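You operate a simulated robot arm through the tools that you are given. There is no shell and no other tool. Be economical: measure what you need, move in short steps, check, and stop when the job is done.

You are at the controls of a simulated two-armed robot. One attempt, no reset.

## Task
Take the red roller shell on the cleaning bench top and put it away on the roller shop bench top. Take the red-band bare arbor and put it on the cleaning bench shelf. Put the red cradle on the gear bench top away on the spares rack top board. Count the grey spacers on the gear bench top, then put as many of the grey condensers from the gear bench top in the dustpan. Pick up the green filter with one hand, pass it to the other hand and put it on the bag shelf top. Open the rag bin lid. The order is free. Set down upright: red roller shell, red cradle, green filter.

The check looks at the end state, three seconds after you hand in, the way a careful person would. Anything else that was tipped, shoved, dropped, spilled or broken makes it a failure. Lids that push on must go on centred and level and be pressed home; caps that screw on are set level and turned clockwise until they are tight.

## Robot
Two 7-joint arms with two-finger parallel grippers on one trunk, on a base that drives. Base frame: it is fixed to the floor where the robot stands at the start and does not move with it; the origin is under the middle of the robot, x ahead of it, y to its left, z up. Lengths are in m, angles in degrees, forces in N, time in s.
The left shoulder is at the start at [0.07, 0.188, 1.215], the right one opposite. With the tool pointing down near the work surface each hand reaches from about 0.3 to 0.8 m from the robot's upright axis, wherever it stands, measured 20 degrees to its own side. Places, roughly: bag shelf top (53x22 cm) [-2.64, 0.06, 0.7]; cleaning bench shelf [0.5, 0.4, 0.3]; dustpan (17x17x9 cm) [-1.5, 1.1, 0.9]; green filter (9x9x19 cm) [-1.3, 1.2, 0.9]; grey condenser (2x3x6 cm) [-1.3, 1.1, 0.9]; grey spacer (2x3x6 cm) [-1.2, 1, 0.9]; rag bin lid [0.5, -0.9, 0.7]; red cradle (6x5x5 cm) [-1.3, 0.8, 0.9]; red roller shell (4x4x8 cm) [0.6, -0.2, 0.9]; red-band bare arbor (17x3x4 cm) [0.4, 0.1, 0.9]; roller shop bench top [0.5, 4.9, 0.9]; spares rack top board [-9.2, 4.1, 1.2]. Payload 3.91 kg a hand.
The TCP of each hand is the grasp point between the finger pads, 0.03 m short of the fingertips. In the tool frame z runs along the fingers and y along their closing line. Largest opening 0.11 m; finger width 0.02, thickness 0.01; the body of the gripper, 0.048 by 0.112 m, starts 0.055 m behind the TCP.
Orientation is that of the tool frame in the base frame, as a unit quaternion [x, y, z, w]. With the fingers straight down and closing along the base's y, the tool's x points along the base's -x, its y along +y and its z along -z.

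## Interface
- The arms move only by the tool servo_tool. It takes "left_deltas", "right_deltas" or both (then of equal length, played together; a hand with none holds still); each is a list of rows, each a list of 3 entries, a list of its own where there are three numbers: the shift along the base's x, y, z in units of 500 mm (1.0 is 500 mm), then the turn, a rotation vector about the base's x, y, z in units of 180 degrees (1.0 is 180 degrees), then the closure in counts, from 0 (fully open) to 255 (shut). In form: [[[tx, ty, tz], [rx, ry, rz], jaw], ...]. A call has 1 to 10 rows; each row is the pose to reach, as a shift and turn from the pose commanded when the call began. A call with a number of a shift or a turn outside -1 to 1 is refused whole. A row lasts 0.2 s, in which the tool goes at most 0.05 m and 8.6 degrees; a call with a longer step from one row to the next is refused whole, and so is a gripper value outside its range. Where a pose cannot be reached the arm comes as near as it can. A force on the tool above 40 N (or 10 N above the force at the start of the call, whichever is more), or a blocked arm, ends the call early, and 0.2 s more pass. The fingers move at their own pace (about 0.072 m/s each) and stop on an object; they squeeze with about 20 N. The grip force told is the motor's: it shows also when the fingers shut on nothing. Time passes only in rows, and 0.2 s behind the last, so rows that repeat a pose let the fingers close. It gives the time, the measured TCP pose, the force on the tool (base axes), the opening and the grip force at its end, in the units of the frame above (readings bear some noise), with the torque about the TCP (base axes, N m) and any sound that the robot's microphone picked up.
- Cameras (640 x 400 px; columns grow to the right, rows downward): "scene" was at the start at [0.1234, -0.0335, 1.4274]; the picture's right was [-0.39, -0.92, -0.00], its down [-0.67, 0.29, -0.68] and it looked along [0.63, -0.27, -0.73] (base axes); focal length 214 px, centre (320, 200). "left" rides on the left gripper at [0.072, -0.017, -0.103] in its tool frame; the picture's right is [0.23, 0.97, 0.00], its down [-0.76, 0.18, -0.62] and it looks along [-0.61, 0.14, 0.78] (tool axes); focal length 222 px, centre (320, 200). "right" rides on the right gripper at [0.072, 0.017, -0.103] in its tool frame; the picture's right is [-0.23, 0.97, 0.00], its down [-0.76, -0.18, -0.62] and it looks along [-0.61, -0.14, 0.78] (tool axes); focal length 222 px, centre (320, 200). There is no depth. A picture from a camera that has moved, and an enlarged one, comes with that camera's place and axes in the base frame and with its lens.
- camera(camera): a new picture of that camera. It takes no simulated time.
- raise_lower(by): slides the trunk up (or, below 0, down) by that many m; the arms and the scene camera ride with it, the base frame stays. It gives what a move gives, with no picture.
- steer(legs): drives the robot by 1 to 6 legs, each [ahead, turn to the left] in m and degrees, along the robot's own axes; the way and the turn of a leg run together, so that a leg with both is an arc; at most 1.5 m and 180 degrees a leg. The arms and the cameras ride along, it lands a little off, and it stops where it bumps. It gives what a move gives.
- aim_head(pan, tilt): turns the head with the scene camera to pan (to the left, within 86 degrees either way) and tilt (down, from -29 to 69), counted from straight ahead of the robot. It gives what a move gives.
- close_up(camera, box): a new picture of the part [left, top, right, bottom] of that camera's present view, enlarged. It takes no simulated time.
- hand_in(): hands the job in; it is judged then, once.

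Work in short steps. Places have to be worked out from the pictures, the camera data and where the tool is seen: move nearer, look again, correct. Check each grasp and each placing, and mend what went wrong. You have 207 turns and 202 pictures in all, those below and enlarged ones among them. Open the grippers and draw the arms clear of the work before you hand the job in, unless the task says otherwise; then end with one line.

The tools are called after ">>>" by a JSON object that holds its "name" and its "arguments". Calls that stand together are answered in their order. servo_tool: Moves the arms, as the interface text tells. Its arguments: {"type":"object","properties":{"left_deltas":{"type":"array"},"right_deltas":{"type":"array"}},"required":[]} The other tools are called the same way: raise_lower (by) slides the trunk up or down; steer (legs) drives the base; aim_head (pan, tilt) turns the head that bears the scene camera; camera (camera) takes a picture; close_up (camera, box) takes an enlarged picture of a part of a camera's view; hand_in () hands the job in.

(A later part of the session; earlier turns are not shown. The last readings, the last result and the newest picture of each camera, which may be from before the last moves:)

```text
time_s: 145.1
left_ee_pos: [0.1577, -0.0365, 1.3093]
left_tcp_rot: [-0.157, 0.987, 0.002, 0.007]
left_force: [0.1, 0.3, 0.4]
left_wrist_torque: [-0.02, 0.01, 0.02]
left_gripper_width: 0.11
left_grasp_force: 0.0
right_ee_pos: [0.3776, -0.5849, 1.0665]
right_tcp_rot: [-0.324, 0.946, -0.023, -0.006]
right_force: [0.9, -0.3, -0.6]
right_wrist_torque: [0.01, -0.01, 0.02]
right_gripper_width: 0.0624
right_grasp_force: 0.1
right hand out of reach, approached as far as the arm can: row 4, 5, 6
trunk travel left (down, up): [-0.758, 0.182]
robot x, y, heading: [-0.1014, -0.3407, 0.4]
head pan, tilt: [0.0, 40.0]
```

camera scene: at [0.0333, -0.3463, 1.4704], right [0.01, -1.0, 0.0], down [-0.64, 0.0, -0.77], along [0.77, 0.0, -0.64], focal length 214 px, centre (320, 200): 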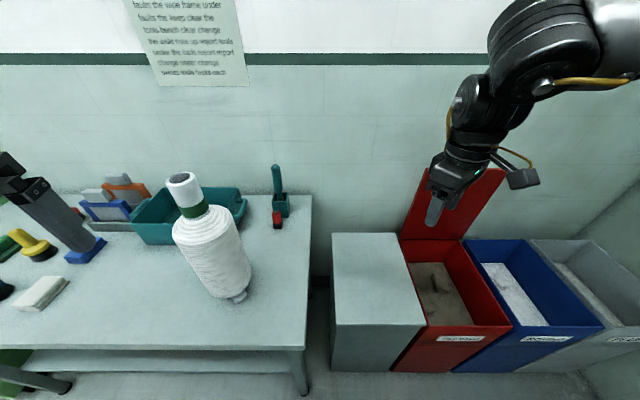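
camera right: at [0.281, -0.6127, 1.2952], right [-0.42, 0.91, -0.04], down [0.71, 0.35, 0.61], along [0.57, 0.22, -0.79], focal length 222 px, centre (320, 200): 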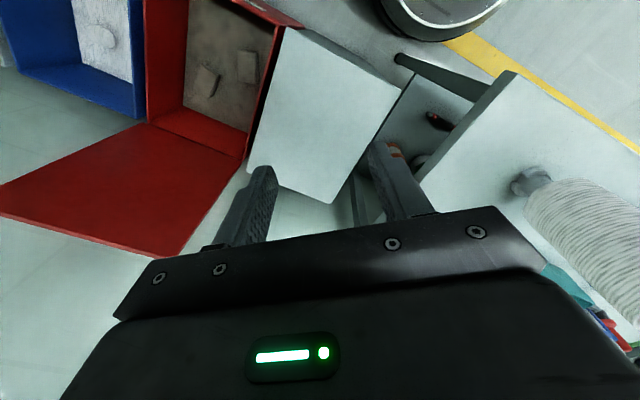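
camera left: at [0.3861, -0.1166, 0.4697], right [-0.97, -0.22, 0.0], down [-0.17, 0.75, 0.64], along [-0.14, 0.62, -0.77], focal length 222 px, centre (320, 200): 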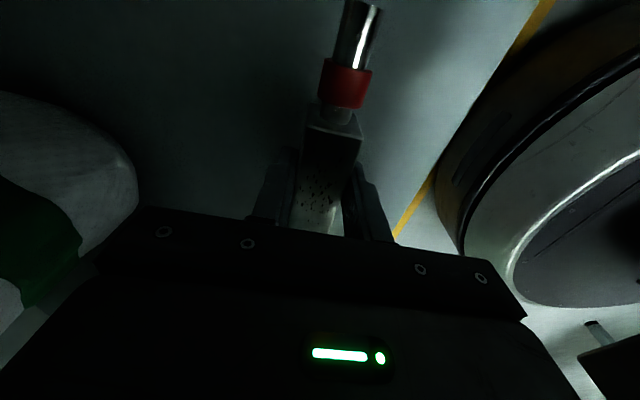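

This arm can't cross inward past its own shoulder line. So I'll approach from the right end with the robot turned left ~55°, which puts the shell to the arm's comfortable side.

>>> {"name": "servo_tool", "arguments": {"right_deltas": [[[-0.05, 0.0, 0.06], [0, 0, 0], 110], [[-0.1, 0.0, 0.14], [0, 0, 0], 110], [[-0.12, 0.0, 0.22], [0, 0, 0], 110], [[-0.12, 0.0, 0.28], [0, 0, 0], 110]]}}

>>> {"name": "steer", "arguments": {"legs": [[-0.15, 0], [0, -90], [0.25, 0], [0, 90], [0.17, 0], [0, 55]]}}

>>> {"name": "camera", "arguments": {"camera": "scene"}}

>>> {"name": "camera", "arguments": {"camera": "right"}}

```text
time_s: 146.1
left_ee_pos: [0.1569, -0.0358, 1.3091]
left_tcp_rot: [-0.158, 0.987, 0.001, 0.007]
left_force: [-0.4, -0.4, 0.0]
left_wrist_torque: [0.04, 0.02, -0.01]
left_gripper_width: 0.11
left_grasp_force: 0.0
right_ee_pos: [0.3176, -0.584, 1.2079]
right_tcp_rot: [-0.323, 0.946, -0.024, -0.007]
right_force: [-0.6, -0.6, -0.4]
right_wrist_torque: [0.02, -0.04, 0.03]
right_gripper_width: 0.0624
right_grasp_force: 0.1
trunk travel left (down, up): [-0.758, 0.182]
robot x, y, heading: [-0.1055, -0.3446, 0.3]
head pan, tilt: [0.0, 40.0]
```

```text
time_s: 160.0
left_ee_pos: [-0.1729, -0.2033, 1.3085]
left_tcp_rot: [-0.584, 0.812, 0.005, 0.005]
left_force: [0.3, -0.1, 0.0]
left_wrist_torque: [-0.02, 0.0, 0.0]
left_gripper_width: 0.11
left_grasp_force: 0.0
right_ee_pos: [0.3636, -0.4009, 1.2082]
right_tcp_rot: [0.714, -0.7, 0.023, -0.006]
right_force: [-0.2, -0.6, 0.4]
right_wrist_torque: [0.0, 0.02, -0.03]
right_gripper_width: 0.0623
right_grasp_force: 0.1
trunk travel left (down, up): [-0.758, 0.182]
robot x, y, heading: [-0.0792, -0.5958, 53.7]
head pan, tilt: [0.0, 40.0]
```

```text
125 pictures are left
camera scene: at [0.0009, -0.4882, 1.4704], right [0.81, -0.59, 0.0], down [-0.38, -0.52, -0.77], along [0.45, 0.62, -0.64], focal length 214 px, centre (320, 200)
```

scene: 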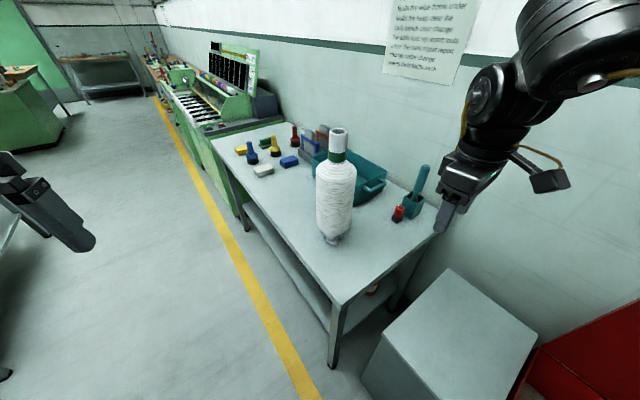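

```text
124 pictures are left
camera right: at [0.3432, -0.4712, 1.3128], right [-0.98, 0.21, -0.05], down [0.14, 0.78, 0.61], along [0.16, 0.59, -0.79], focal length 222 px, centre (320, 200)
```

right: 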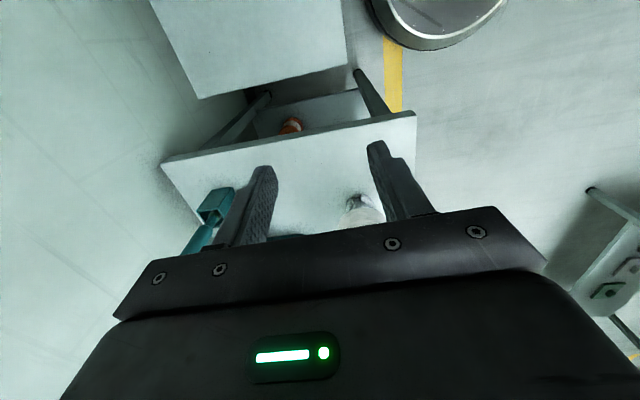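

The shell is reachable from here. I'll move above it at (0.60, -0.18) while turning the hand to a yaw of ~45°.

>>> {"name": "servo_tool", "arguments": {"right_deltas": [[[0.06, 0.05, 0.0], [0, 0, -0.04], 110], [[0.12, 0.1, 0.0], [0, 0, -0.08], 110], [[0.18, 0.15, 0.0], [0, 0, -0.12], 110], [[0.24, 0.2, 0.0], [0, 0, -0.16], 110], [[0.3, 0.26, 0.0], [0, 0, -0.2], 110], [[0.36, 0.32, 0.0], [0, 0, -0.24], 110], [[0.42, 0.38, -0.04], [0, 0, -0.256], 110], [[0.472, 0.44, -0.1], [0, 0, -0.256], 110]]}}

>>> {"name": "camera", "arguments": {"camera": "scene"}}

>>> {"name": "camera", "arguments": {"camera": "right"}}

```text
time_s: 161.8
left_ee_pos: [-0.1735, -0.2026, 1.3099]
left_tcp_rot: [-0.585, 0.811, 0.005, 0.006]
left_force: [1.0, -0.3, 1.0]
left_wrist_torque: [-0.02, -0.02, -0.03]
left_gripper_width: 0.1102
left_grasp_force: 0.0
right_ee_pos: [0.5497, -0.3437, 1.1316]
right_tcp_rot: [-0.382, 0.924, -0.023, -0.004]
right_force: [-0.3, 0.6, 0.7]
right_wrist_torque: [-0.01, 0.03, 0.02]
right_gripper_width: 0.0624
right_grasp_force: 0.1
right hand out of reach, approached as far as the arm can: row 2, 3, 4, 5, 6, 7, 8
trunk travel left (down, up): [-0.758, 0.182]
robot x, y, heading: [-0.0818, -0.5928, 53.9]
head pan, tilt: [0.0, 40.0]
```

```text
123 pictures are left
camera scene: at [0.0004, -0.4884, 1.4705], right [0.81, -0.59, 0.0], down [-0.38, -0.52, -0.77], along [0.45, 0.62, -0.64], focal length 214 px, centre (320, 200)
```

scene: 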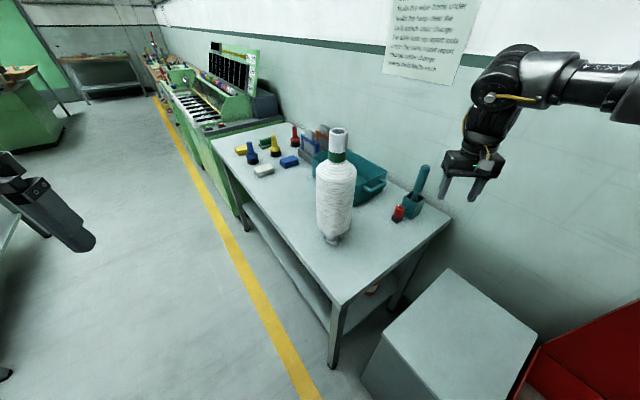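

```text
122 pictures are left
camera right: at [0.4846, -0.3794, 1.2357], right [-0.53, 0.85, -0.04], down [0.66, 0.44, 0.61], along [0.54, 0.29, -0.79], focal length 222 px, centre (320, 200)
```

right: 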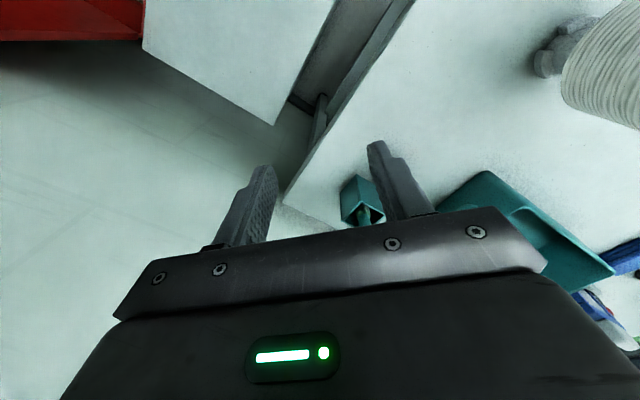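

Near the reach limit. I'll drive ahead 0.1 along this heading, and use yaw ~60°.

>>> {"name": "steer", "arguments": {"legs": [[0.1, 0]]}}

>>> {"name": "servo_tool", "arguments": {"right_deltas": [[[0.0, 0.0, 0.0], [0, 0, 0.04], 110], [[-0.02, 0.02, 0.0], [0, 0, 0.083], 110], [[-0.02, 0.06, 0.0], [0, 0, 0.083], 110], [[-0.02, 0.1, 0.0], [0, 0, 0.083], 110], [[-0.02, 0.13, 0.0], [0, 0, 0.083], 110], [[-0.02, 0.165, 0.0], [0, 0, 0.083], 110]]}}

>>> {"name": "camera", "arguments": {"camera": "scene"}}

>>> {"name": "camera", "arguments": {"camera": "right"}}

```text
time_s: 162.9
left_ee_pos: [-0.1164, -0.1242, 1.3105]
left_tcp_rot: [-0.585, 0.811, 0.006, 0.007]
left_force: [-0.9, -0.5, -0.3]
left_wrist_torque: [0.01, 0.0, 0.01]
left_gripper_width: 0.11
left_grasp_force: 0.0
right_ee_pos: [0.6081, -0.2652, 1.1329]
right_tcp_rot: [-0.384, 0.923, -0.021, -0.002]
right_force: [0.6, 0.3, 0.8]
right_wrist_torque: [0.02, 0.01, -0.03]
right_gripper_width: 0.0627
right_grasp_force: 0.0
trunk travel left (down, up): [-0.758, 0.182]
robot x, y, heading: [-0.0195, -0.5148, 53.7]
head pan, tilt: [0.0, 40.0]
```

```text
time_s: 164.3
left_ee_pos: [-0.1132, -0.1221, 1.3078]
left_tcp_rot: [-0.584, 0.812, 0.005, 0.006]
left_force: [-0.5, 0.1, 0.5]
left_wrist_torque: [0.0, 0.03, 0.01]
left_gripper_width: 0.1099
left_grasp_force: 0.0
right_ee_pos: [0.5931, -0.2514, 1.1143]
right_tcp_rot: [-0.499, 0.866, -0.021, 0.0]
right_force: [0.5, 0.5, 0.0]
right_wrist_torque: [0.0, 0.0, 0.04]
right_gripper_width: 0.0626
right_grasp_force: 0.1
right hand out of reach, approached as far as the arm can: row 2, 3, 4, 5, 6
trunk travel left (down, up): [-0.758, 0.182]
robot x, y, heading: [-0.018, -0.5109, 53.6]
head pan, tilt: [0.0, 40.0]
```

```text
121 pictures are left
camera scene: at [0.0603, -0.4068, 1.4703], right [0.81, -0.59, 0.0], down [-0.38, -0.52, -0.77], along [0.45, 0.62, -0.64], focal length 214 px, centre (320, 200)
```

scene: 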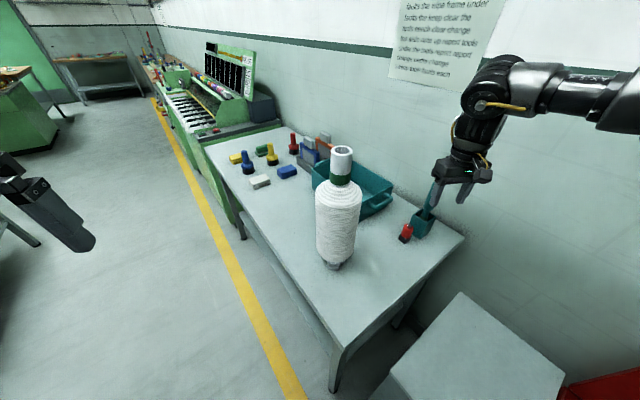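

```text
120 pictures are left
camera right: at [0.5399, -0.3025, 1.2194], right [-0.73, 0.68, -0.04], down [0.52, 0.59, 0.61], along [0.44, 0.43, -0.79], focal length 222 px, centre (320, 200)
```

right: 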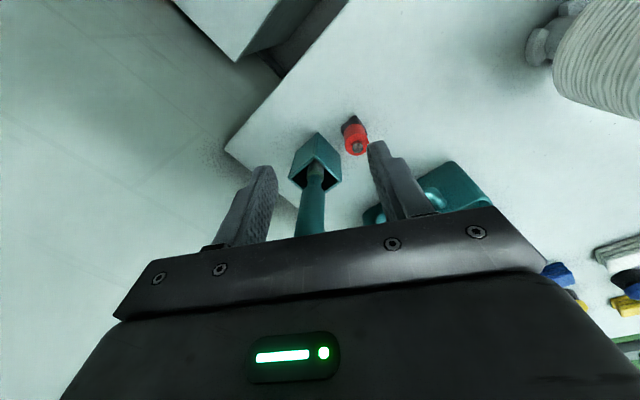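

The shell is at (0.593, -0.19). I'll raise the trunk above the brush handle, shift the hand right, then turn the robot 15° more left so the hand lands over the shell.

>>> {"name": "raise_lower", "arguments": {"by": 0.15}}

>>> {"name": "servo_tool", "arguments": {"right_deltas": [[[0.03, -0.06, 0.0], [0, 0, 0], 110], [[0.07, -0.12, 0.0], [0, 0, 0], 110], [[0.1, -0.18, 0.0], [0, 0, 0], 110], [[0.126, -0.226, 0.0], [0, 0, 0], 110]]}}

>>> {"name": "steer", "arguments": {"legs": [[0, 15]]}}

>>> {"name": "camera", "arguments": {"camera": "right"}}

```text
time_s: 166.1
left_ee_pos: [-0.1146, -0.1216, 1.4595]
left_tcp_rot: [-0.584, 0.812, 0.005, 0.006]
left_force: [0.5, 1.1, -0.6]
left_wrist_torque: [0.04, 0.0, 0.02]
left_gripper_width: 0.1103
left_grasp_force: 0.1
right_ee_pos: [0.5932, -0.2523, 1.2647]
right_tcp_rot: [-0.501, 0.865, -0.021, 0.0]
right_force: [-0.3, -0.1, 0.5]
right_wrist_torque: [-0.04, 0.0, 0.02]
right_gripper_width: 0.0625
right_grasp_force: 0.1
trunk travel left (down, up): [-0.908, 0.032]
robot x, y, heading: [-0.0187, -0.5134, 54.1]
head pan, tilt: [0.0, 40.0]
```

```text
time_s: 167.1
left_ee_pos: [-0.1145, -0.1225, 1.4591]
left_tcp_rot: [-0.584, 0.812, 0.005, 0.007]
left_force: [0.9, -1.1, 0.9]
left_wrist_torque: [0.01, 0.0, 0.03]
left_gripper_width: 0.1101
left_grasp_force: 0.1
right_ee_pos: [0.6547, -0.367, 1.2649]
right_tcp_rot: [-0.5, 0.866, -0.02, 0.001]
right_force: [-0.2, -0.7, 0.5]
right_wrist_torque: [0.02, -0.01, -0.01]
right_gripper_width: 0.0627
right_grasp_force: 0.0
trunk travel left (down, up): [-0.908, 0.032]
robot x, y, heading: [-0.0219, -0.5138, 54.0]
head pan, tilt: [0.0, 40.0]
```

```text
time_s: 168.4
left_ee_pos: [-0.2094, -0.1596, 1.4606]
left_tcp_rot: [-0.684, 0.73, 0.006, 0.005]
left_force: [0.2, 0.9, -0.3]
left_wrist_torque: [-0.03, -0.02, -0.02]
left_gripper_width: 0.1101
left_grasp_force: 0.1
right_ee_pos: [0.5965, -0.199, 1.2648]
right_tcp_rot: [-0.606, 0.795, -0.021, 0.003]
right_force: [-0.2, -0.5, 0.4]
right_wrist_torque: [-0.01, 0.0, 0.0]
right_gripper_width: 0.0627
right_grasp_force: 0.0
trunk travel left (down, up): [-0.908, 0.032]
robot x, y, heading: [-0.0218, -0.5187, 68.8]
head pan, tilt: [0.0, 40.0]
```

```text
119 pictures are left
camera right: at [0.5575, -0.2616, 1.3691], right [-0.88, 0.48, -0.04], down [0.35, 0.71, 0.61], along [0.32, 0.53, -0.79], focal length 222 px, centre (320, 200)
```

right: 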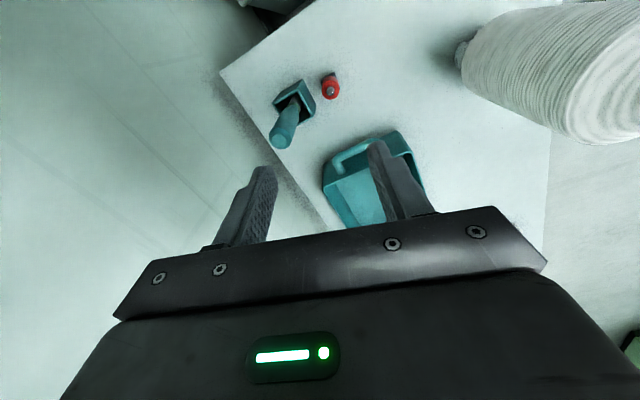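

I'm above the shell. To keep the gripper body off the brush handle, I'll turn to a yaw of ~40° and lean the hand back from it by 20°.

>>> {"name": "servo_tool", "arguments": {"right_deltas": [[[0, 0.0, 0.0], [0.007, -0.0215, -0.0385], 110], [[0, 0.0, 0.0], [0.014, -0.043, -0.077], 110], [[0, 0.0, 0.0], [0.021, -0.0646, -0.1155], 110], [[0, 0.01, 0.0], [0.028, -0.086, -0.154], 110], [[0.0, 0.02, 0.0], [0.034, -0.1077, -0.1925], 110], [[0.0, 0.02, 0.0], [0.034, -0.1077, -0.1925], 110]]}}

>>> {"name": "camera", "arguments": {"camera": "right"}}

>>> {"name": "camera", "arguments": {"camera": "scene"}}

```text
time_s: 169.8
left_ee_pos: [-0.2099, -0.1592, 1.4604]
left_tcp_rot: [-0.683, 0.73, 0.006, 0.006]
left_force: [0.0, 0.4, -0.2]
left_wrist_torque: [-0.01, -0.03, -0.01]
left_gripper_width: 0.1102
left_grasp_force: 0.0
right_ee_pos: [0.5968, -0.1892, 1.2641]
right_tcp_rot: [-0.329, 0.927, -0.08, 0.161]
right_force: [0.5, 0.4, -0.3]
right_wrist_torque: [0.01, 0.02, 0.02]
right_gripper_width: 0.0624
right_grasp_force: 0.1
trunk travel left (down, up): [-0.908, 0.032]
robot x, y, heading: [-0.0208, -0.5142, 68.6]
head pan, tilt: [0.0, 40.0]
```

```text
118 pictures are left
camera right: at [0.4965, -0.2182, 1.3397], right [-0.4, 0.89, -0.19], down [0.44, 0.37, 0.82], along [0.8, 0.25, -0.55], focal length 222 px, centre (320, 200)
```

right: 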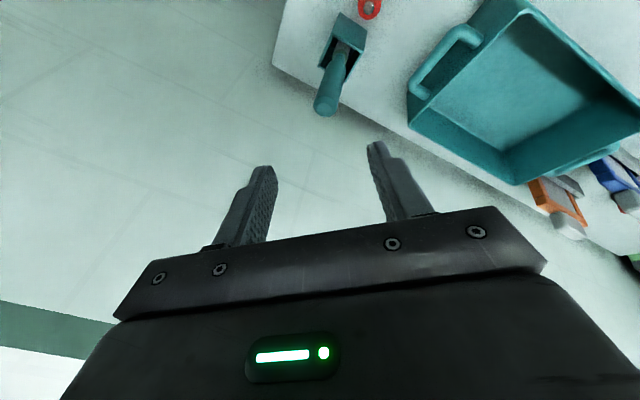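

```text
117 pictures are left
camera scene: at [0.0294, -0.391, 1.6205], right [0.93, -0.37, 0.0], down [-0.24, -0.6, -0.77], along [0.28, 0.71, -0.64], focal length 214 px, centre (320, 200)
```

scene: 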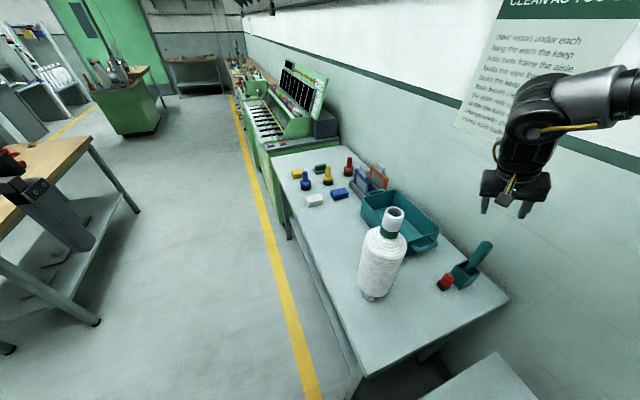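

Good pose. The rear finger needs to miss the holder, so I'll turn the yaw ~20° further clockwise and narrow the jaw a little.

>>> {"name": "servo_tool", "arguments": {"right_deltas": [[[0, 0.005, 0.0], [0, 0, -0.04], 125], [[0, 0.01, 0.0], [0, 0, -0.08], 130], [[0, 0.012, 0.0], [0, 0, -0.12], 135], [[0, 0.012, 0.0], [0, 0, -0.12], 135]]}}

>>> {"name": "raise_lower", "arguments": {"by": -0.13}}

>>> {"name": "camera", "arguments": {"camera": "right"}}

>>> {"name": "close_up", "arguments": {"camera": "scene", "box": [400, 120, 600, 300]}}

```text
time_s: 170.8
left_ee_pos: [-0.2099, -0.1599, 1.4598]
left_tcp_rot: [-0.684, 0.73, 0.006, 0.006]
left_force: [0.4, -0.3, 0.3]
left_wrist_torque: [0.04, -0.03, 0.02]
left_gripper_width: 0.11
left_grasp_force: 0.1
right_ee_pos: [0.6385, -0.1678, 1.2809]
right_tcp_rot: [-0.151, 0.973, -0.105, 0.141]
right_force: [0.0, 0.5, 0.3]
right_wrist_torque: [0.03, -0.01, -0.01]
right_gripper_width: 0.0518
right_grasp_force: 0.0
right hand out of reach, approached as far as the arm can: row 1, 2, 3, 4
trunk travel left (down, up): [-0.908, 0.032]
robot x, y, heading: [-0.017, -0.5139, 68.3]
head pan, tilt: [0.0, 40.0]
```

```text
time_s: 172.3
left_ee_pos: [-0.211, -0.159, 1.3302]
left_tcp_rot: [-0.683, 0.73, 0.006, 0.005]
left_force: [-0.7, -0.4, 0.5]
left_wrist_torque: [0.03, 0.01, 0.01]
left_gripper_width: 0.11
left_grasp_force: 0.0
right_ee_pos: [0.6374, -0.1676, 1.1509]
right_tcp_rot: [-0.152, 0.972, -0.106, 0.141]
right_force: [-0.7, -0.6, -0.4]
right_wrist_torque: [0.03, 0.03, 0.0]
right_gripper_width: 0.052
right_grasp_force: 0.0
trunk travel left (down, up): [-0.778, 0.162]
robot x, y, heading: [-0.0201, -0.5162, 68.4]
head pan, tilt: [0.0, 40.0]
```

```text
116 pictures are left
camera right: at [0.5351, -0.1588, 1.2267], right [-0.05, 0.98, -0.19], down [0.55, 0.19, 0.81], along [0.83, -0.06, -0.55], focal length 222 px, centre (320, 200)
```

right: 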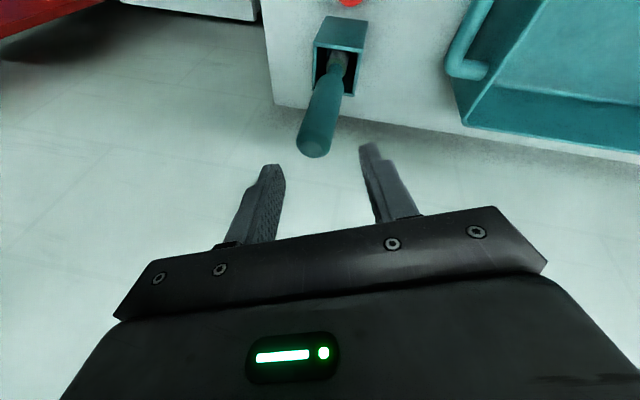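

```text
2.22 times, centred on (500, 210) of scene
camera zoom: at [0.0291, -0.3909, 1.4905], right [0.93, -0.37, 0.0], down [-0.24, -0.6, -0.77], along [0.28, 0.71, -0.64], focal length 477 px, centre (-80, 178)
```

zoom: 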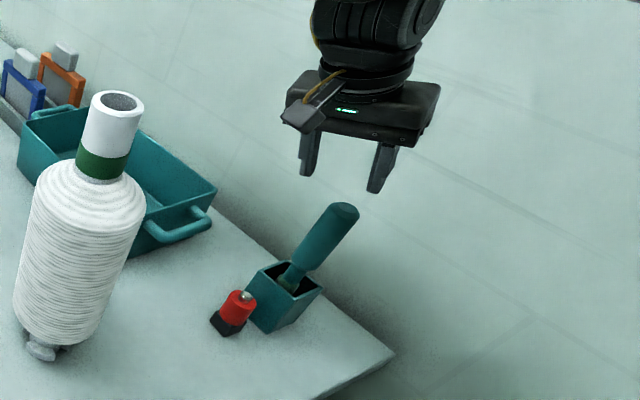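

The hand slid to x=0.637 at the yaw limit. I'll ease the yaw back ~11° and come to (0.595, -0.186).

>>> {"name": "servo_tool", "arguments": {"right_deltas": [[[-0.03, -0.01, 0.0], [0, 0, 0.03], 135], [[-0.06, -0.02, 0.0], [0, 0, 0.06], 135], [[-0.085, -0.037, 0.0], [0, 0, 0.06], 135], [[-0.085, -0.037, 0.0], [0, 0, 0.06], 135]]}}

>>> {"name": "camera", "arguments": {"camera": "right"}}

```text
time_s: 173.3
left_ee_pos: [-0.2103, -0.159, 1.3309]
left_tcp_rot: [-0.683, 0.73, 0.006, 0.005]
left_force: [-0.2, 0.3, -0.7]
left_wrist_torque: [0.0, 0.0, -0.01]
left_gripper_width: 0.1099
left_grasp_force: 0.2
right_ee_pos: [0.6073, -0.1803, 1.1527]
right_tcp_rot: [-0.245, 0.953, -0.094, 0.149]
right_force: [-0.2, 0.0, 0.1]
right_wrist_torque: [-0.02, -0.03, 0.0]
right_gripper_width: 0.0518
right_grasp_force: 0.0
right hand out of reach, approached as far as the arm can: row 3, 4
trunk travel left (down, up): [-0.778, 0.162]
robot x, y, heading: [-0.0221, -0.514, 68.5]
head pan, tilt: [0.0, 40.0]
```

```text
114 pictures are left
camera right: at [0.5034, -0.1917, 1.2287], right [-0.24, 0.95, -0.19], down [0.51, 0.29, 0.81], along [0.83, 0.1, -0.55], focal length 222 px, centre (320, 200)
```

right: 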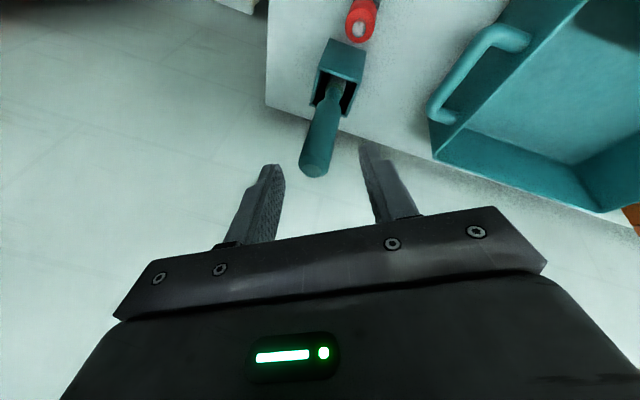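

The shell top reads (0.598, -0.183), and the hand is 1 cm too far in x. I'll ease the yaw a little more and correct.

>>> {"name": "servo_tool", "arguments": {"right_deltas": [[[-0.01, -0.002, 0.0], [0, 0, 0.03], 135], [[-0.02, -0.006, 0.0], [0, 0, 0.035], 135], [[-0.022, -0.008, 0.0], [0, 0, 0.035], 135]]}}

>>> {"name": "raise_lower", "arguments": {"by": -0.11}}

>>> {"name": "camera", "arguments": {"camera": "right"}}

>>> {"name": "close_up", "arguments": {"camera": "scene", "box": [400, 80, 600, 260]}}

```text
time_s: 174.1
left_ee_pos: [-0.21, -0.1581, 1.3296]
left_tcp_rot: [-0.684, 0.73, 0.005, 0.005]
left_force: [-0.3, 0.5, 0.0]
left_wrist_torque: [0.02, 0.04, 0.0]
left_gripper_width: 0.11
left_grasp_force: 0.1
right_ee_pos: [0.5955, -0.1849, 1.1528]
right_tcp_rot: [-0.296, 0.939, -0.085, 0.155]
right_force: [0.0, -0.7, 0.3]
right_wrist_torque: [-0.02, 0.03, 0.04]
right_gripper_width: 0.0516
right_grasp_force: 0.0
trunk travel left (down, up): [-0.778, 0.162]
robot x, y, heading: [-0.0219, -0.5163, 68.5]
head pan, tilt: [0.0, 40.0]
```

```text
time_s: 175.6
left_ee_pos: [-0.2107, -0.16, 1.2192]
left_tcp_rot: [-0.684, 0.73, 0.005, 0.005]
left_force: [-0.6, 0.3, -0.9]
left_wrist_torque: [0.02, -0.01, -0.01]
left_gripper_width: 0.1099
left_grasp_force: 0.0
right_ee_pos: [0.5946, -0.1862, 1.0431]
right_tcp_rot: [-0.296, 0.939, -0.085, 0.155]
right_force: [0.4, -0.7, 0.2]
right_wrist_torque: [-0.01, -0.03, 0.04]
right_gripper_width: 0.0519
right_grasp_force: 0.1
trunk travel left (down, up): [-0.668, 0.272]
robot x, y, heading: [-0.0217, -0.514, 68.4]
head pan, tilt: [0.0, 40.0]
```

```text
113 pictures are left
camera right: at [0.4936, -0.2073, 1.1189], right [-0.34, 0.92, -0.19], down [0.47, 0.34, 0.81], along [0.81, 0.19, -0.55], focal length 222 px, centre (320, 200)
```

right: 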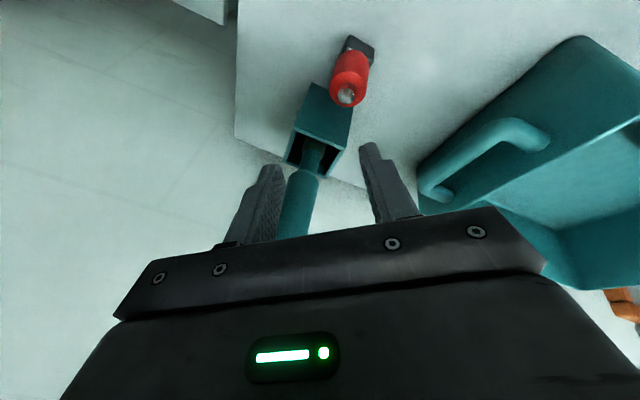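

```text
2.22 times, centred on (500, 170) of scene
camera zoom: at [0.0292, -0.391, 1.3805], right [0.93, -0.37, 0.0], down [-0.24, -0.6, -0.77], along [0.28, 0.71, -0.64], focal length 477 px, centre (-80, 267)
```

zoom: 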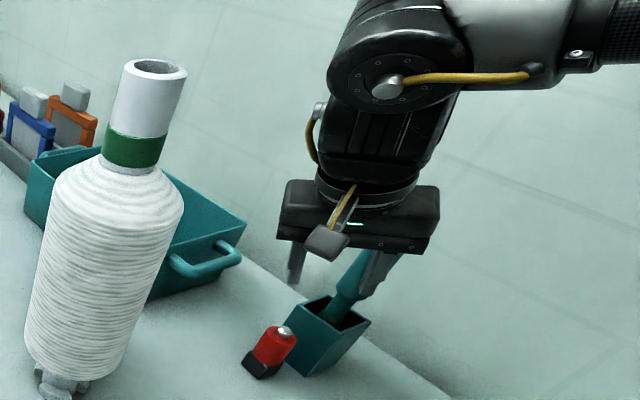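

No contact so far. I'll descend further to just above the shell and look at the finger-holder clearance.

>>> {"name": "raise_lower", "arguments": {"by": -0.06}}

>>> {"name": "close_up", "arguments": {"camera": "right", "box": [220, 60, 480, 240]}}

>>> {"name": "close_up", "arguments": {"camera": "scene", "box": [440, 100, 560, 220]}}

```text
time_s: 176.6
left_ee_pos: [-0.2101, -0.1596, 1.1608]
left_tcp_rot: [-0.683, 0.73, 0.006, 0.006]
left_force: [0.0, 0.9, 0.5]
left_wrist_torque: [-0.02, 0.04, 0.0]
left_gripper_width: 0.1101
left_grasp_force: 0.2
right_ee_pos: [0.5953, -0.1858, 0.9828]
right_tcp_rot: [-0.296, 0.939, -0.084, 0.155]
right_force: [-0.5, 0.4, 0.9]
right_wrist_torque: [-0.01, 0.01, -0.02]
right_gripper_width: 0.0518
right_grasp_force: 0.0
trunk travel left (down, up): [-0.608, 0.332]
robot x, y, heading: [-0.0161, -0.5135, 68.6]
head pan, tilt: [0.0, 40.0]
```

```text
2.22 times, centred on (350, 150) of right
camera zoom: at [0.4936, -0.2073, 1.0588], right [-0.34, 0.92, -0.19], down [0.47, 0.34, 0.81], along [0.81, 0.19, -0.55], focal length 494 px, centre (253, 311)
```

zoom: 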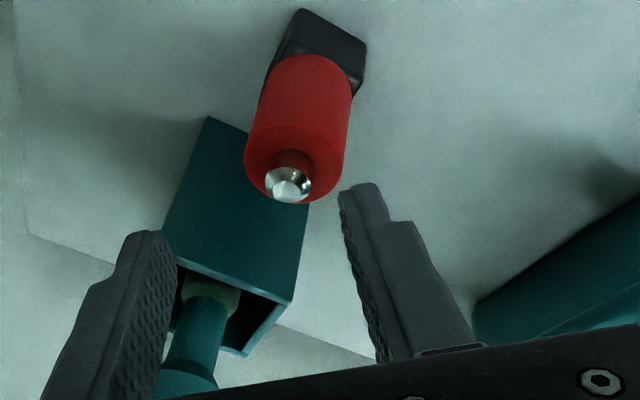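

```text
3.33 times, centred on (500, 160) of scene
camera zoom: at [0.0292, -0.391, 1.3205], right [0.93, -0.37, 0.0], down [-0.24, -0.6, -0.77], along [0.28, 0.71, -0.64], focal length 715 px, centre (-280, 333)
```

zoom: 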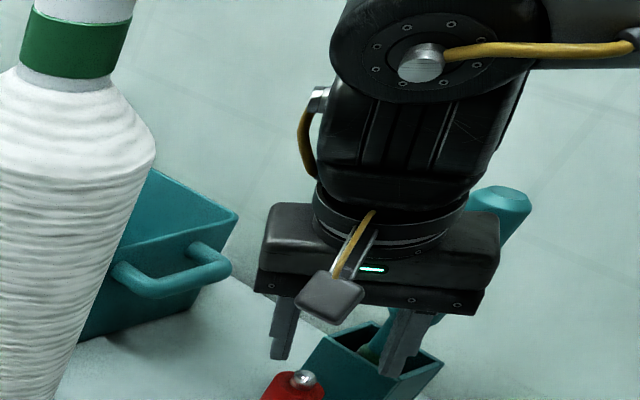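

Shell (0.594, -0.183), holder front x≈0.647: enough clearance. I'll first level the closing line (14° roll) so the shell is gripped upright.

>>> {"name": "servo_tool", "arguments": {"right_deltas": [[[0.0, 0.003, 0.0], [0.034, 0.022, 0], 135], [[-0.001, 0.005, 0.0], [0.067, 0.044, 0], 135], [[-0.001, 0.005, 0.0], [0.067, 0.044, 0], 135]]}}

>>> {"name": "raise_lower", "arguments": {"by": -0.035}}

>>> {"name": "close_up", "arguments": {"camera": "right", "box": [220, 60, 480, 240]}}

```text
time_s: 177.4
left_ee_pos: [-0.2111, -0.1579, 1.1581]
left_tcp_rot: [-0.683, 0.73, 0.006, 0.006]
left_force: [0.5, 0.8, -0.1]
left_wrist_torque: [0.01, -0.06, 0.0]
left_gripper_width: 0.1101
left_grasp_force: 0.1
right_ee_pos: [0.5937, -0.1815, 0.9828]
right_tcp_rot: [-0.283, 0.951, 0.034, 0.12]
right_force: [1.2, 0.4, 0.1]
right_wrist_torque: [-0.03, -0.03, -0.02]
right_gripper_width: 0.0514
right_grasp_force: 0.0
trunk travel left (down, up): [-0.608, 0.332]
robot x, y, heading: [-0.0196, -0.5141, 68.6]
head pan, tilt: [0.0, 40.0]
```

```text
time_s: 178.2
left_ee_pos: [-0.2109, -0.159, 1.1244]
left_tcp_rot: [-0.684, 0.73, 0.006, 0.006]
left_force: [-0.3, 0.7, 0.1]
left_wrist_torque: [0.02, -0.01, -0.01]
left_gripper_width: 0.1101
left_grasp_force: 0.0
right_ee_pos: [0.5948, -0.1822, 0.9479]
right_tcp_rot: [-0.283, 0.951, 0.037, 0.12]
right_force: [0.3, -0.3, 0.8]
right_wrist_torque: [0.01, 0.02, 0.01]
right_gripper_width: 0.0517
right_grasp_force: 0.1
trunk travel left (down, up): [-0.573, 0.367]
robot x, y, heading: [-0.0196, -0.5132, 68.5]
head pan, tilt: [0.0, 40.0]
```

```text
2.22 times, centred on (350, 150) of right
camera zoom: at [0.5044, -0.2216, 1.0309], right [-0.35, 0.94, 0.06], down [0.58, 0.17, 0.79], along [0.73, 0.31, -0.61], focal length 494 px, centre (253, 311)
```

zoom: 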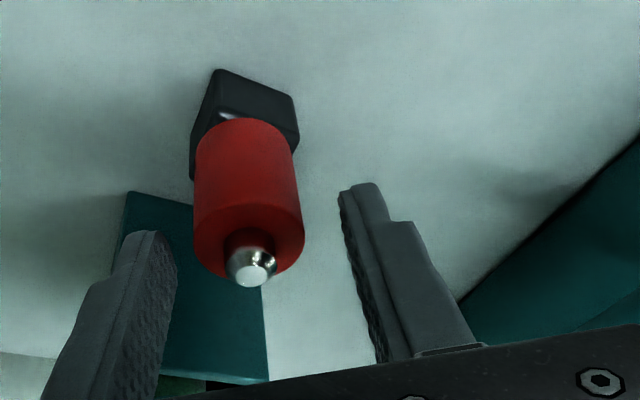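

The shell is centred between the fingers. I'll descend 27 mm and close.

>>> {"name": "raise_lower", "arguments": {"by": -0.027}}

>>> {"name": "servo_tool", "arguments": {"right_deltas": [[[0, 0, 0], [0, 0, 0], 170], [[0, 0, 0], [0, 0, 0], 200], [[0, 0, 0], [0, 0, 0], 255], [[0, 0, 0], [0, 0, 0], 255]]}}

>>> {"name": "close_up", "arguments": {"camera": "right", "box": [220, 60, 480, 240]}}

```text
time_s: 178.9
left_ee_pos: [-0.2109, -0.16, 1.0985]
left_tcp_rot: [-0.683, 0.73, 0.006, 0.006]
left_force: [0.2, 0.1, 0.4]
left_wrist_torque: [0.0, -0.03, -0.01]
left_gripper_width: 0.1101
left_grasp_force: 0.0
right_ee_pos: [0.5943, -0.1833, 0.9222]
right_tcp_rot: [-0.283, 0.951, 0.035, 0.12]
right_force: [0.3, 0.4, 0.1]
right_wrist_torque: [-0.01, 0.01, 0.01]
right_gripper_width: 0.0519
right_grasp_force: 0.1
trunk travel left (down, up): [-0.546, 0.394]
robot x, y, heading: [-0.02, -0.5126, 68.7]
head pan, tilt: [0.0, 40.0]
```

```text
time_s: 179.9
left_ee_pos: [-0.2115, -0.1587, 1.0965]
left_tcp_rot: [-0.683, 0.73, 0.004, 0.006]
left_force: [-0.4, -0.1, 0.4]
left_wrist_torque: [0.0, 0.02, 0.0]
left_gripper_width: 0.1101
left_grasp_force: 0.0
right_ee_pos: [0.5943, -0.1821, 0.9213]
right_tcp_rot: [-0.284, 0.951, 0.035, 0.12]
right_force: [-1.1, 0.9, 0.1]
right_wrist_torque: [0.03, 0.03, -0.01]
right_gripper_width: 0.0322
right_grasp_force: 19.9
trunk travel left (down, up): [-0.546, 0.394]
robot x, y, heading: [-0.0167, -0.5172, 68.2]
head pan, tilt: [0.0, 40.0]
```

```text
2.22 times, centred on (350, 150) of right
camera zoom: at [0.5044, -0.2212, 1.0037], right [-0.35, 0.94, 0.06], down [0.58, 0.17, 0.79], along [0.73, 0.31, -0.61], focal length 494 px, centre (253, 311)
```

zoom: 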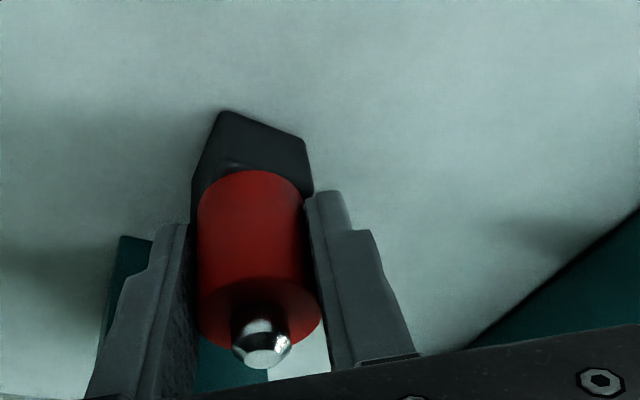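

Gripped at 32 mm. I'll lift straight up with the trunk and check the shell comes along.

>>> {"name": "raise_lower", "arguments": {"by": 0.05}}

>>> {"name": "raise_lower", "arguments": {"by": 0.27}}

>>> {"name": "camera", "arguments": {"camera": "right"}}

>>> {"name": "camera", "arguments": {"camera": "scene"}}

```text
time_s: 180.8
left_ee_pos: [-0.2102, -0.1587, 1.1466]
left_tcp_rot: [-0.683, 0.731, 0.005, 0.006]
left_force: [0.0, -0.1, -0.8]
left_wrist_torque: [0.0, 0.0, -0.02]
left_gripper_width: 0.1099
left_grasp_force: 0.1
right_ee_pos: [0.5946, -0.1823, 0.9698]
right_tcp_rot: [-0.284, 0.951, 0.035, 0.12]
right_force: [-0.4, -0.1, -1.6]
right_wrist_torque: [0.01, 0.0, 0.0]
right_gripper_width: 0.0319
right_grasp_force: 20.0
trunk travel left (down, up): [-0.596, 0.344]
robot x, y, heading: [-0.0188, -0.5141, 68.4]
head pan, tilt: [0.0, 40.0]
```

```text
time_s: 183.6
left_ee_pos: [-0.2111, -0.1585, 1.4168]
left_tcp_rot: [-0.683, 0.73, 0.005, 0.005]
left_force: [0.1, -0.6, 0.2]
left_wrist_torque: [0.03, -0.03, -0.01]
left_gripper_width: 0.11
left_grasp_force: 0.2
right_ee_pos: [0.5954, -0.1822, 1.2412]
right_tcp_rot: [-0.283, 0.951, 0.035, 0.12]
right_force: [-0.3, 0.7, -1.5]
right_wrist_torque: [0.01, 0.02, 0.01]
right_gripper_width: 0.0321
right_grasp_force: 20.1
trunk travel left (down, up): [-0.866, 0.074]
robot x, y, heading: [-0.0202, -0.5164, 68.3]
head pan, tilt: [0.0, 40.0]
```

```text
107 pictures are left
camera right: at [0.5046, -0.2211, 1.3235], right [-0.35, 0.94, 0.06], down [0.58, 0.17, 0.79], along [0.73, 0.31, -0.61], focal length 222 px, centre (320, 200)
```

right: 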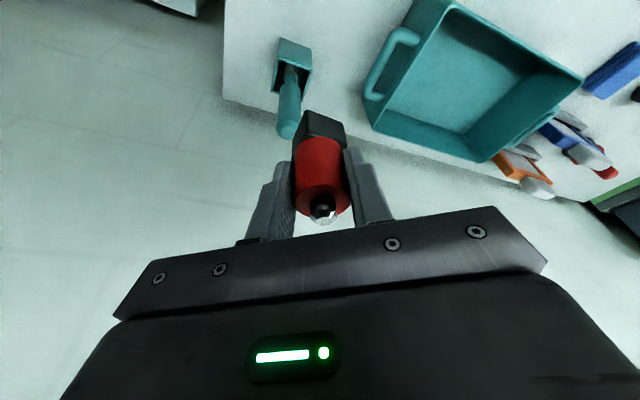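

```text
106 pictures are left
camera scene: at [0.0296, -0.3906, 1.5784], right [0.93, -0.37, 0.0], down [-0.24, -0.6, -0.77], along [0.28, 0.71, -0.64], focal length 214 px, centre (320, 200)
```

scene: 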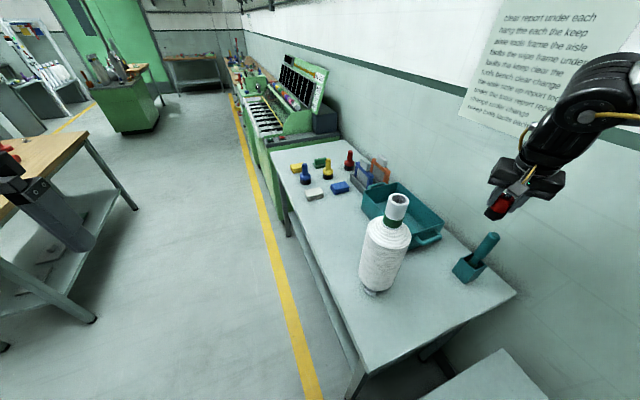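

The shell is held. I'll back off, then drive along the aisle (x≈-0.5) toward the roller shop bench at y≈4.9.

>>> {"name": "steer", "arguments": {"legs": [[-0.4, 0], [0, 55.6], [0.59, 0], [0, -34], [1.5, 0], [1.5, 0]]}}

>>> {"name": "aim_head", "arguments": {"pan": -10, "tilt": 25}}

>>> {"name": "camera", "arguments": {"camera": "scene"}}

```text
time_s: 207.1
left_ee_pos: [-0.8121, 2.848, 1.4169]
left_tcp_rot: [0.809, -0.587, -0.006, -0.004]
left_force: [-0.5, -0.2, 0.5]
left_wrist_torque: [0.0, -0.01, -0.01]
left_gripper_width: 0.1101
left_grasp_force: 0.0
right_ee_pos: [-0.0566, 3.1243, 1.242]
right_tcp_rot: [-0.459, 0.88, 0.057, 0.111]
right_force: [-1.3, 0.8, -1.2]
right_wrist_torque: [0.01, 0.01, -0.03]
right_gripper_width: 0.0317
right_grasp_force: 20.2
trunk travel left (down, up): [-0.866, 0.074]
robot x, y, heading: [-0.5049, 2.5891, 90.3]
head pan, tilt: [0.0, 40.0]
```

```text
time_s: 207.9
left_ee_pos: [-0.8116, 2.8481, 1.4188]
left_tcp_rot: [0.81, -0.587, -0.006, -0.005]
left_force: [0.3, -0.5, -0.1]
left_wrist_torque: [0.03, -0.06, -0.02]
left_gripper_width: 0.1101
left_grasp_force: 0.1
right_ee_pos: [-0.0554, 3.1245, 1.2414]
right_tcp_rot: [-0.458, 0.88, 0.057, 0.112]
right_force: [0.3, -0.1, -1.8]
right_wrist_torque: [-0.02, 0.0, 0.0]
right_gripper_width: 0.0316
right_grasp_force: 20.0
trunk travel left (down, up): [-0.866, 0.074]
robot x, y, heading: [-0.498, 2.5872, 90.5]
head pan, tilt: [-10.0, 25.0]
```

```text
105 pictures are left
camera scene: at [-0.4878, 2.7273, 1.6016], right [0.99, -0.17, 0.0], down [-0.07, -0.42, -0.91], along [0.15, 0.89, -0.42], focal length 214 px, centre (320, 200)
```

scene: 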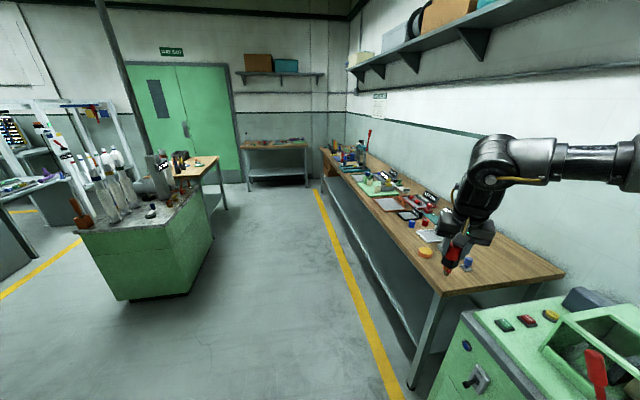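

The long wooden bench on the right (front x≈0.2, from y≈3.3) is the roller shop bench. I'll zoom on its near end to find a free spot.

>>> {"name": "close_up", "arguments": {"camera": "scene", "box": [380, 180, 580, 310]}}

```text
3.08 times, centred on (480, 245) of scene
camera zoom: at [-0.4878, 2.7273, 1.6016], right [0.99, -0.17, 0.0], down [-0.07, -0.42, -0.91], along [0.15, 0.89, -0.42], focal length 660 px, centre (-172, 62)
```

zoom: 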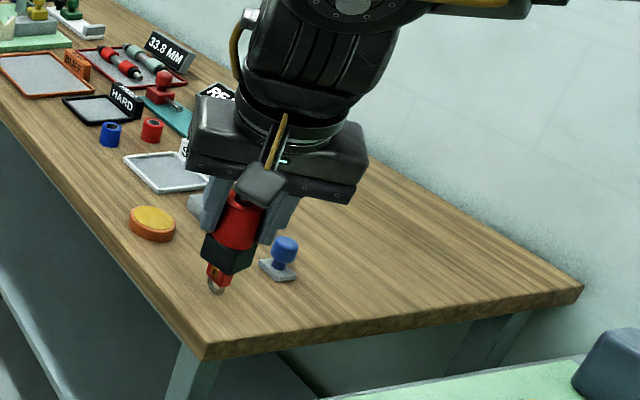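

Free wood is around (0.5, 3.45). I'll turn 27° right and drive 0.68 so the hand ends above it.

>>> {"name": "steer", "arguments": {"legs": [[0, -27.3], [0.687, 0]]}}

>>> {"name": "aim_head", "arguments": {"pan": -30, "tilt": 45}}

>>> {"name": "camera", "arguments": {"camera": "scene"}}

```text
time_s: 213.0
left_ee_pos: [-0.3532, 3.5619, 1.4166]
left_tcp_rot: [-0.648, 0.762, 0.006, 0.007]
left_force: [-0.5, -0.5, -0.1]
left_wrist_torque: [0.04, -0.01, -0.02]
left_gripper_width: 0.1101
left_grasp_force: 0.0
right_ee_pos: [0.4463, 3.4641, 1.2415]
right_tcp_rot: [-0.239, 0.963, 0.03, 0.122]
right_force: [-0.5, -0.7, -1.1]
right_wrist_torque: [-0.04, 0.01, -0.01]
right_gripper_width: 0.032
right_grasp_force: 20.5
trunk travel left (down, up): [-0.866, 0.074]
robot x, y, heading: [-0.1978, 3.193, 63.0]
head pan, tilt: [-10.0, 25.0]
```

```text
time_s: 213.8
left_ee_pos: [-0.3519, 3.5627, 1.4172]
left_tcp_rot: [-0.65, 0.76, 0.006, 0.005]
left_force: [0.1, 0.4, 0.6]
left_wrist_torque: [0.0, 0.0, 0.02]
left_gripper_width: 0.1098
left_grasp_force: 0.0
right_ee_pos: [0.4467, 3.4647, 1.2407]
right_tcp_rot: [-0.239, 0.963, 0.029, 0.122]
right_force: [0.1, 0.5, -1.9]
right_wrist_torque: [-0.01, -0.02, -0.01]
right_gripper_width: 0.0319
right_grasp_force: 20.3
trunk travel left (down, up): [-0.866, 0.074]
robot x, y, heading: [-0.1977, 3.1923, 63.2]
head pan, tilt: [-30.0, 45.0]
```

```text
103 pictures are left
camera scene: at [-0.1048, 3.2792, 1.5712], right [0.55, -0.84, 0.0], down [-0.59, -0.39, -0.71], along [0.59, 0.39, -0.71], focal length 214 px, centre (320, 200)
```

scene: 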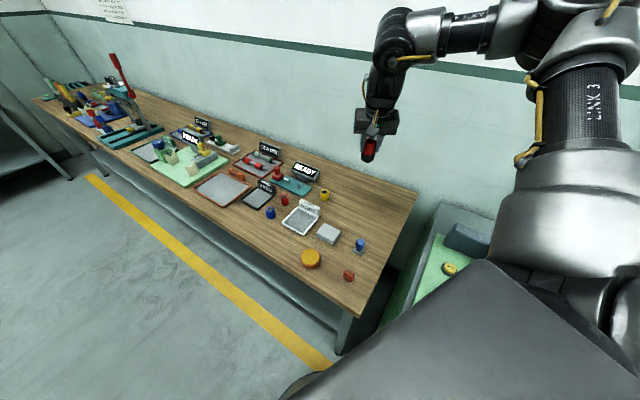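

Spot (0.52, 3.45) is clear wood. I'll move the hand there and lower with the trunk to just above.

>>> {"name": "servo_tool", "arguments": {"right_deltas": [[[0.05, -0.01, 0], [0, 0, 0], 255], [[0.1, -0.02, 0], [0, 0, 0], 255], [[0.146, -0.03, 0], [0, 0, 0], 255]]}}

>>> {"name": "raise_lower", "arguments": {"by": -0.27}}

>>> {"name": "camera", "arguments": {"camera": "right"}}

>>> {"name": "close_up", "arguments": {"camera": "scene", "box": [280, 60, 440, 220]}}

```text
time_s: 214.6
left_ee_pos: [-0.3512, 3.5623, 1.4167]
left_tcp_rot: [-0.649, 0.761, 0.006, 0.005]
left_force: [0.1, 0.1, 0.6]
left_wrist_torque: [-0.04, 0.01, 0.0]
left_gripper_width: 0.11
left_grasp_force: 0.0
right_ee_pos: [0.5209, 3.4492, 1.2399]
right_tcp_rot: [-0.239, 0.963, 0.03, 0.122]
right_force: [0.5, -0.1, -2.0]
right_wrist_torque: [-0.01, 0.03, 0.02]
right_gripper_width: 0.0321
right_grasp_force: 19.8
trunk travel left (down, up): [-0.866, 0.074]
robot x, y, heading: [-0.1971, 3.1904, 63.3]
head pan, tilt: [-30.0, 45.0]
```

```text
time_s: 217.4
left_ee_pos: [-0.3524, 3.5625, 1.1481]
left_tcp_rot: [-0.649, 0.761, 0.005, 0.006]
left_force: [0.0, 0.6, -0.4]
left_wrist_torque: [-0.01, 0.01, 0.0]
left_gripper_width: 0.1099
left_grasp_force: 0.0
right_ee_pos: [0.5203, 3.4495, 0.97]
right_tcp_rot: [-0.239, 0.963, 0.029, 0.122]
right_force: [0.2, -0.4, -2.3]
right_wrist_torque: [0.02, -0.02, 0.03]
right_gripper_width: 0.0321
right_grasp_force: 20.1
trunk travel left (down, up): [-0.596, 0.344]
robot x, y, heading: [-0.1984, 3.194, 63.3]
head pan, tilt: [-30.0, 45.0]
```

```text
102 pictures are left
camera right: at [0.4263, 3.4193, 1.0527], right [-0.26, 0.96, 0.06], down [0.6, 0.12, 0.79], along [0.76, 0.24, -0.61], focal length 222 px, centre (320, 200)
```

right: 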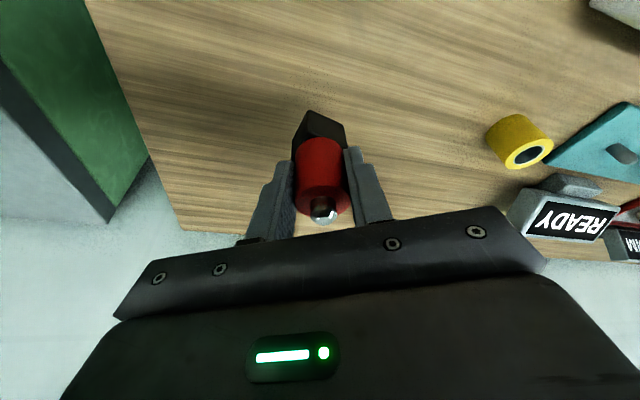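

```text
2.50 times, centred on (360, 140) of scene
camera zoom: at [-0.1051, 3.2784, 1.3012], right [0.55, -0.84, 0.0], down [-0.59, -0.39, -0.71], along [0.59, 0.39, -0.71], focal length 536 px, centre (220, 350)
```

zoom: 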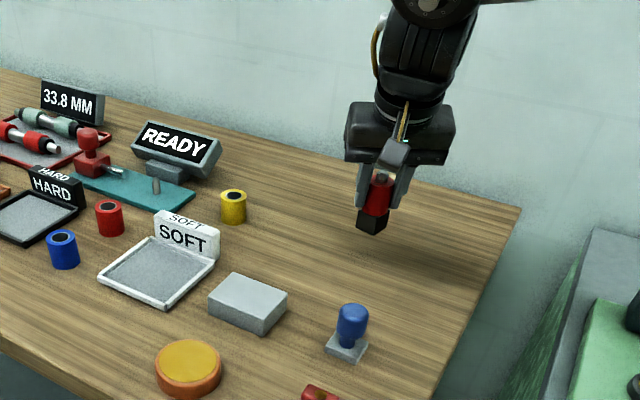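

It's over clear wood and upright. I'll lower in small steps until contact.

>>> {"name": "servo_tool", "arguments": {"right_deltas": [[[0, 0, -0.02], [0, 0, 0], 255], [[0, 0, -0.04], [0, 0, 0], 255], [[0, 0, -0.055], [0, 0, 0], 255], [[0, 0, -0.07], [0, 0, 0], 255]]}}

```text
time_s: 218.4
left_ee_pos: [-0.3521, 3.5633, 1.1467]
left_tcp_rot: [-0.649, 0.761, 0.006, 0.006]
left_force: [-0.7, 0.6, 0.6]
left_wrist_torque: [0.01, 0.0, 0.02]
left_gripper_width: 0.1098
left_grasp_force: 0.1
right_ee_pos: [0.5197, 3.4497, 0.9341]
right_tcp_rot: [-0.238, 0.963, 0.028, 0.121]
right_force: [0.2, 0.3, -0.2]
right_wrist_torque: [-0.02, 0.0, 0.01]
right_gripper_width: 0.0319
right_grasp_force: 19.6
trunk travel left (down, up): [-0.596, 0.344]
robot x, y, heading: [-0.1994, 3.1918, 63.0]
head pan, tilt: [-30.0, 45.0]
```

>>> {"name": "servo_tool", "arguments": {"right_deltas": [[[0, 0, -0.006], [0, 0, 0], 255], [[0, 0, -0.012], [0, 0, 0], 255], [[0, 0, -0.016], [0, 0, 0], 255]]}}

```text
time_s: 219.2
left_ee_pos: [-0.3519, 3.564, 1.1461]
left_tcp_rot: [-0.649, 0.761, 0.006, 0.006]
left_force: [0.3, 0.4, 0.2]
left_wrist_torque: [-0.01, -0.03, 0.01]
left_gripper_width: 0.1101
left_grasp_force: 0.0
right_ee_pos: [0.5205, 3.4501, 0.9269]
right_tcp_rot: [-0.239, 0.963, 0.03, 0.122]
right_force: [-0.4, 0.8, -1.0]
right_wrist_torque: [-0.03, 0.04, 0.01]
right_gripper_width: 0.0321
right_grasp_force: 20.2
trunk travel left (down, up): [-0.596, 0.344]
robot x, y, heading: [-0.1986, 3.1943, 63.1]
head pan, tilt: [-30.0, 45.0]
```

Still no contact at 0.927; the expected contact is near 0.921. I'll continue in small steps.

>>> {"name": "servo_tool", "arguments": {"right_deltas": [[[0, 0, -0.005], [0, 0, 0], 255], [[0, 0, -0.01], [0, 0, 0], 255], [[0, 0, -0.014], [0, 0, 0], 255]]}}

```text
time_s: 220.0
left_ee_pos: [-0.3536, 3.563, 1.1471]
left_tcp_rot: [-0.649, 0.761, 0.005, 0.006]
left_force: [-0.4, 0.7, 0.1]
left_wrist_torque: [0.03, 0.0, 0.02]
left_gripper_width: 0.1102
left_grasp_force: 0.2
right_ee_pos: [0.5189, 3.449, 0.9211]
right_tcp_rot: [-0.238, 0.963, 0.03, 0.124]
right_force: [2.5, -0.3, 8.5]
right_wrist_torque: [-0.13, -0.11, 0.06]
right_gripper_width: 0.032
right_grasp_force: 20.2
trunk travel left (down, up): [-0.596, 0.344]
robot x, y, heading: [-0.1969, 3.1938, 63.4]
head pan, tilt: [-30.0, 45.0]
```

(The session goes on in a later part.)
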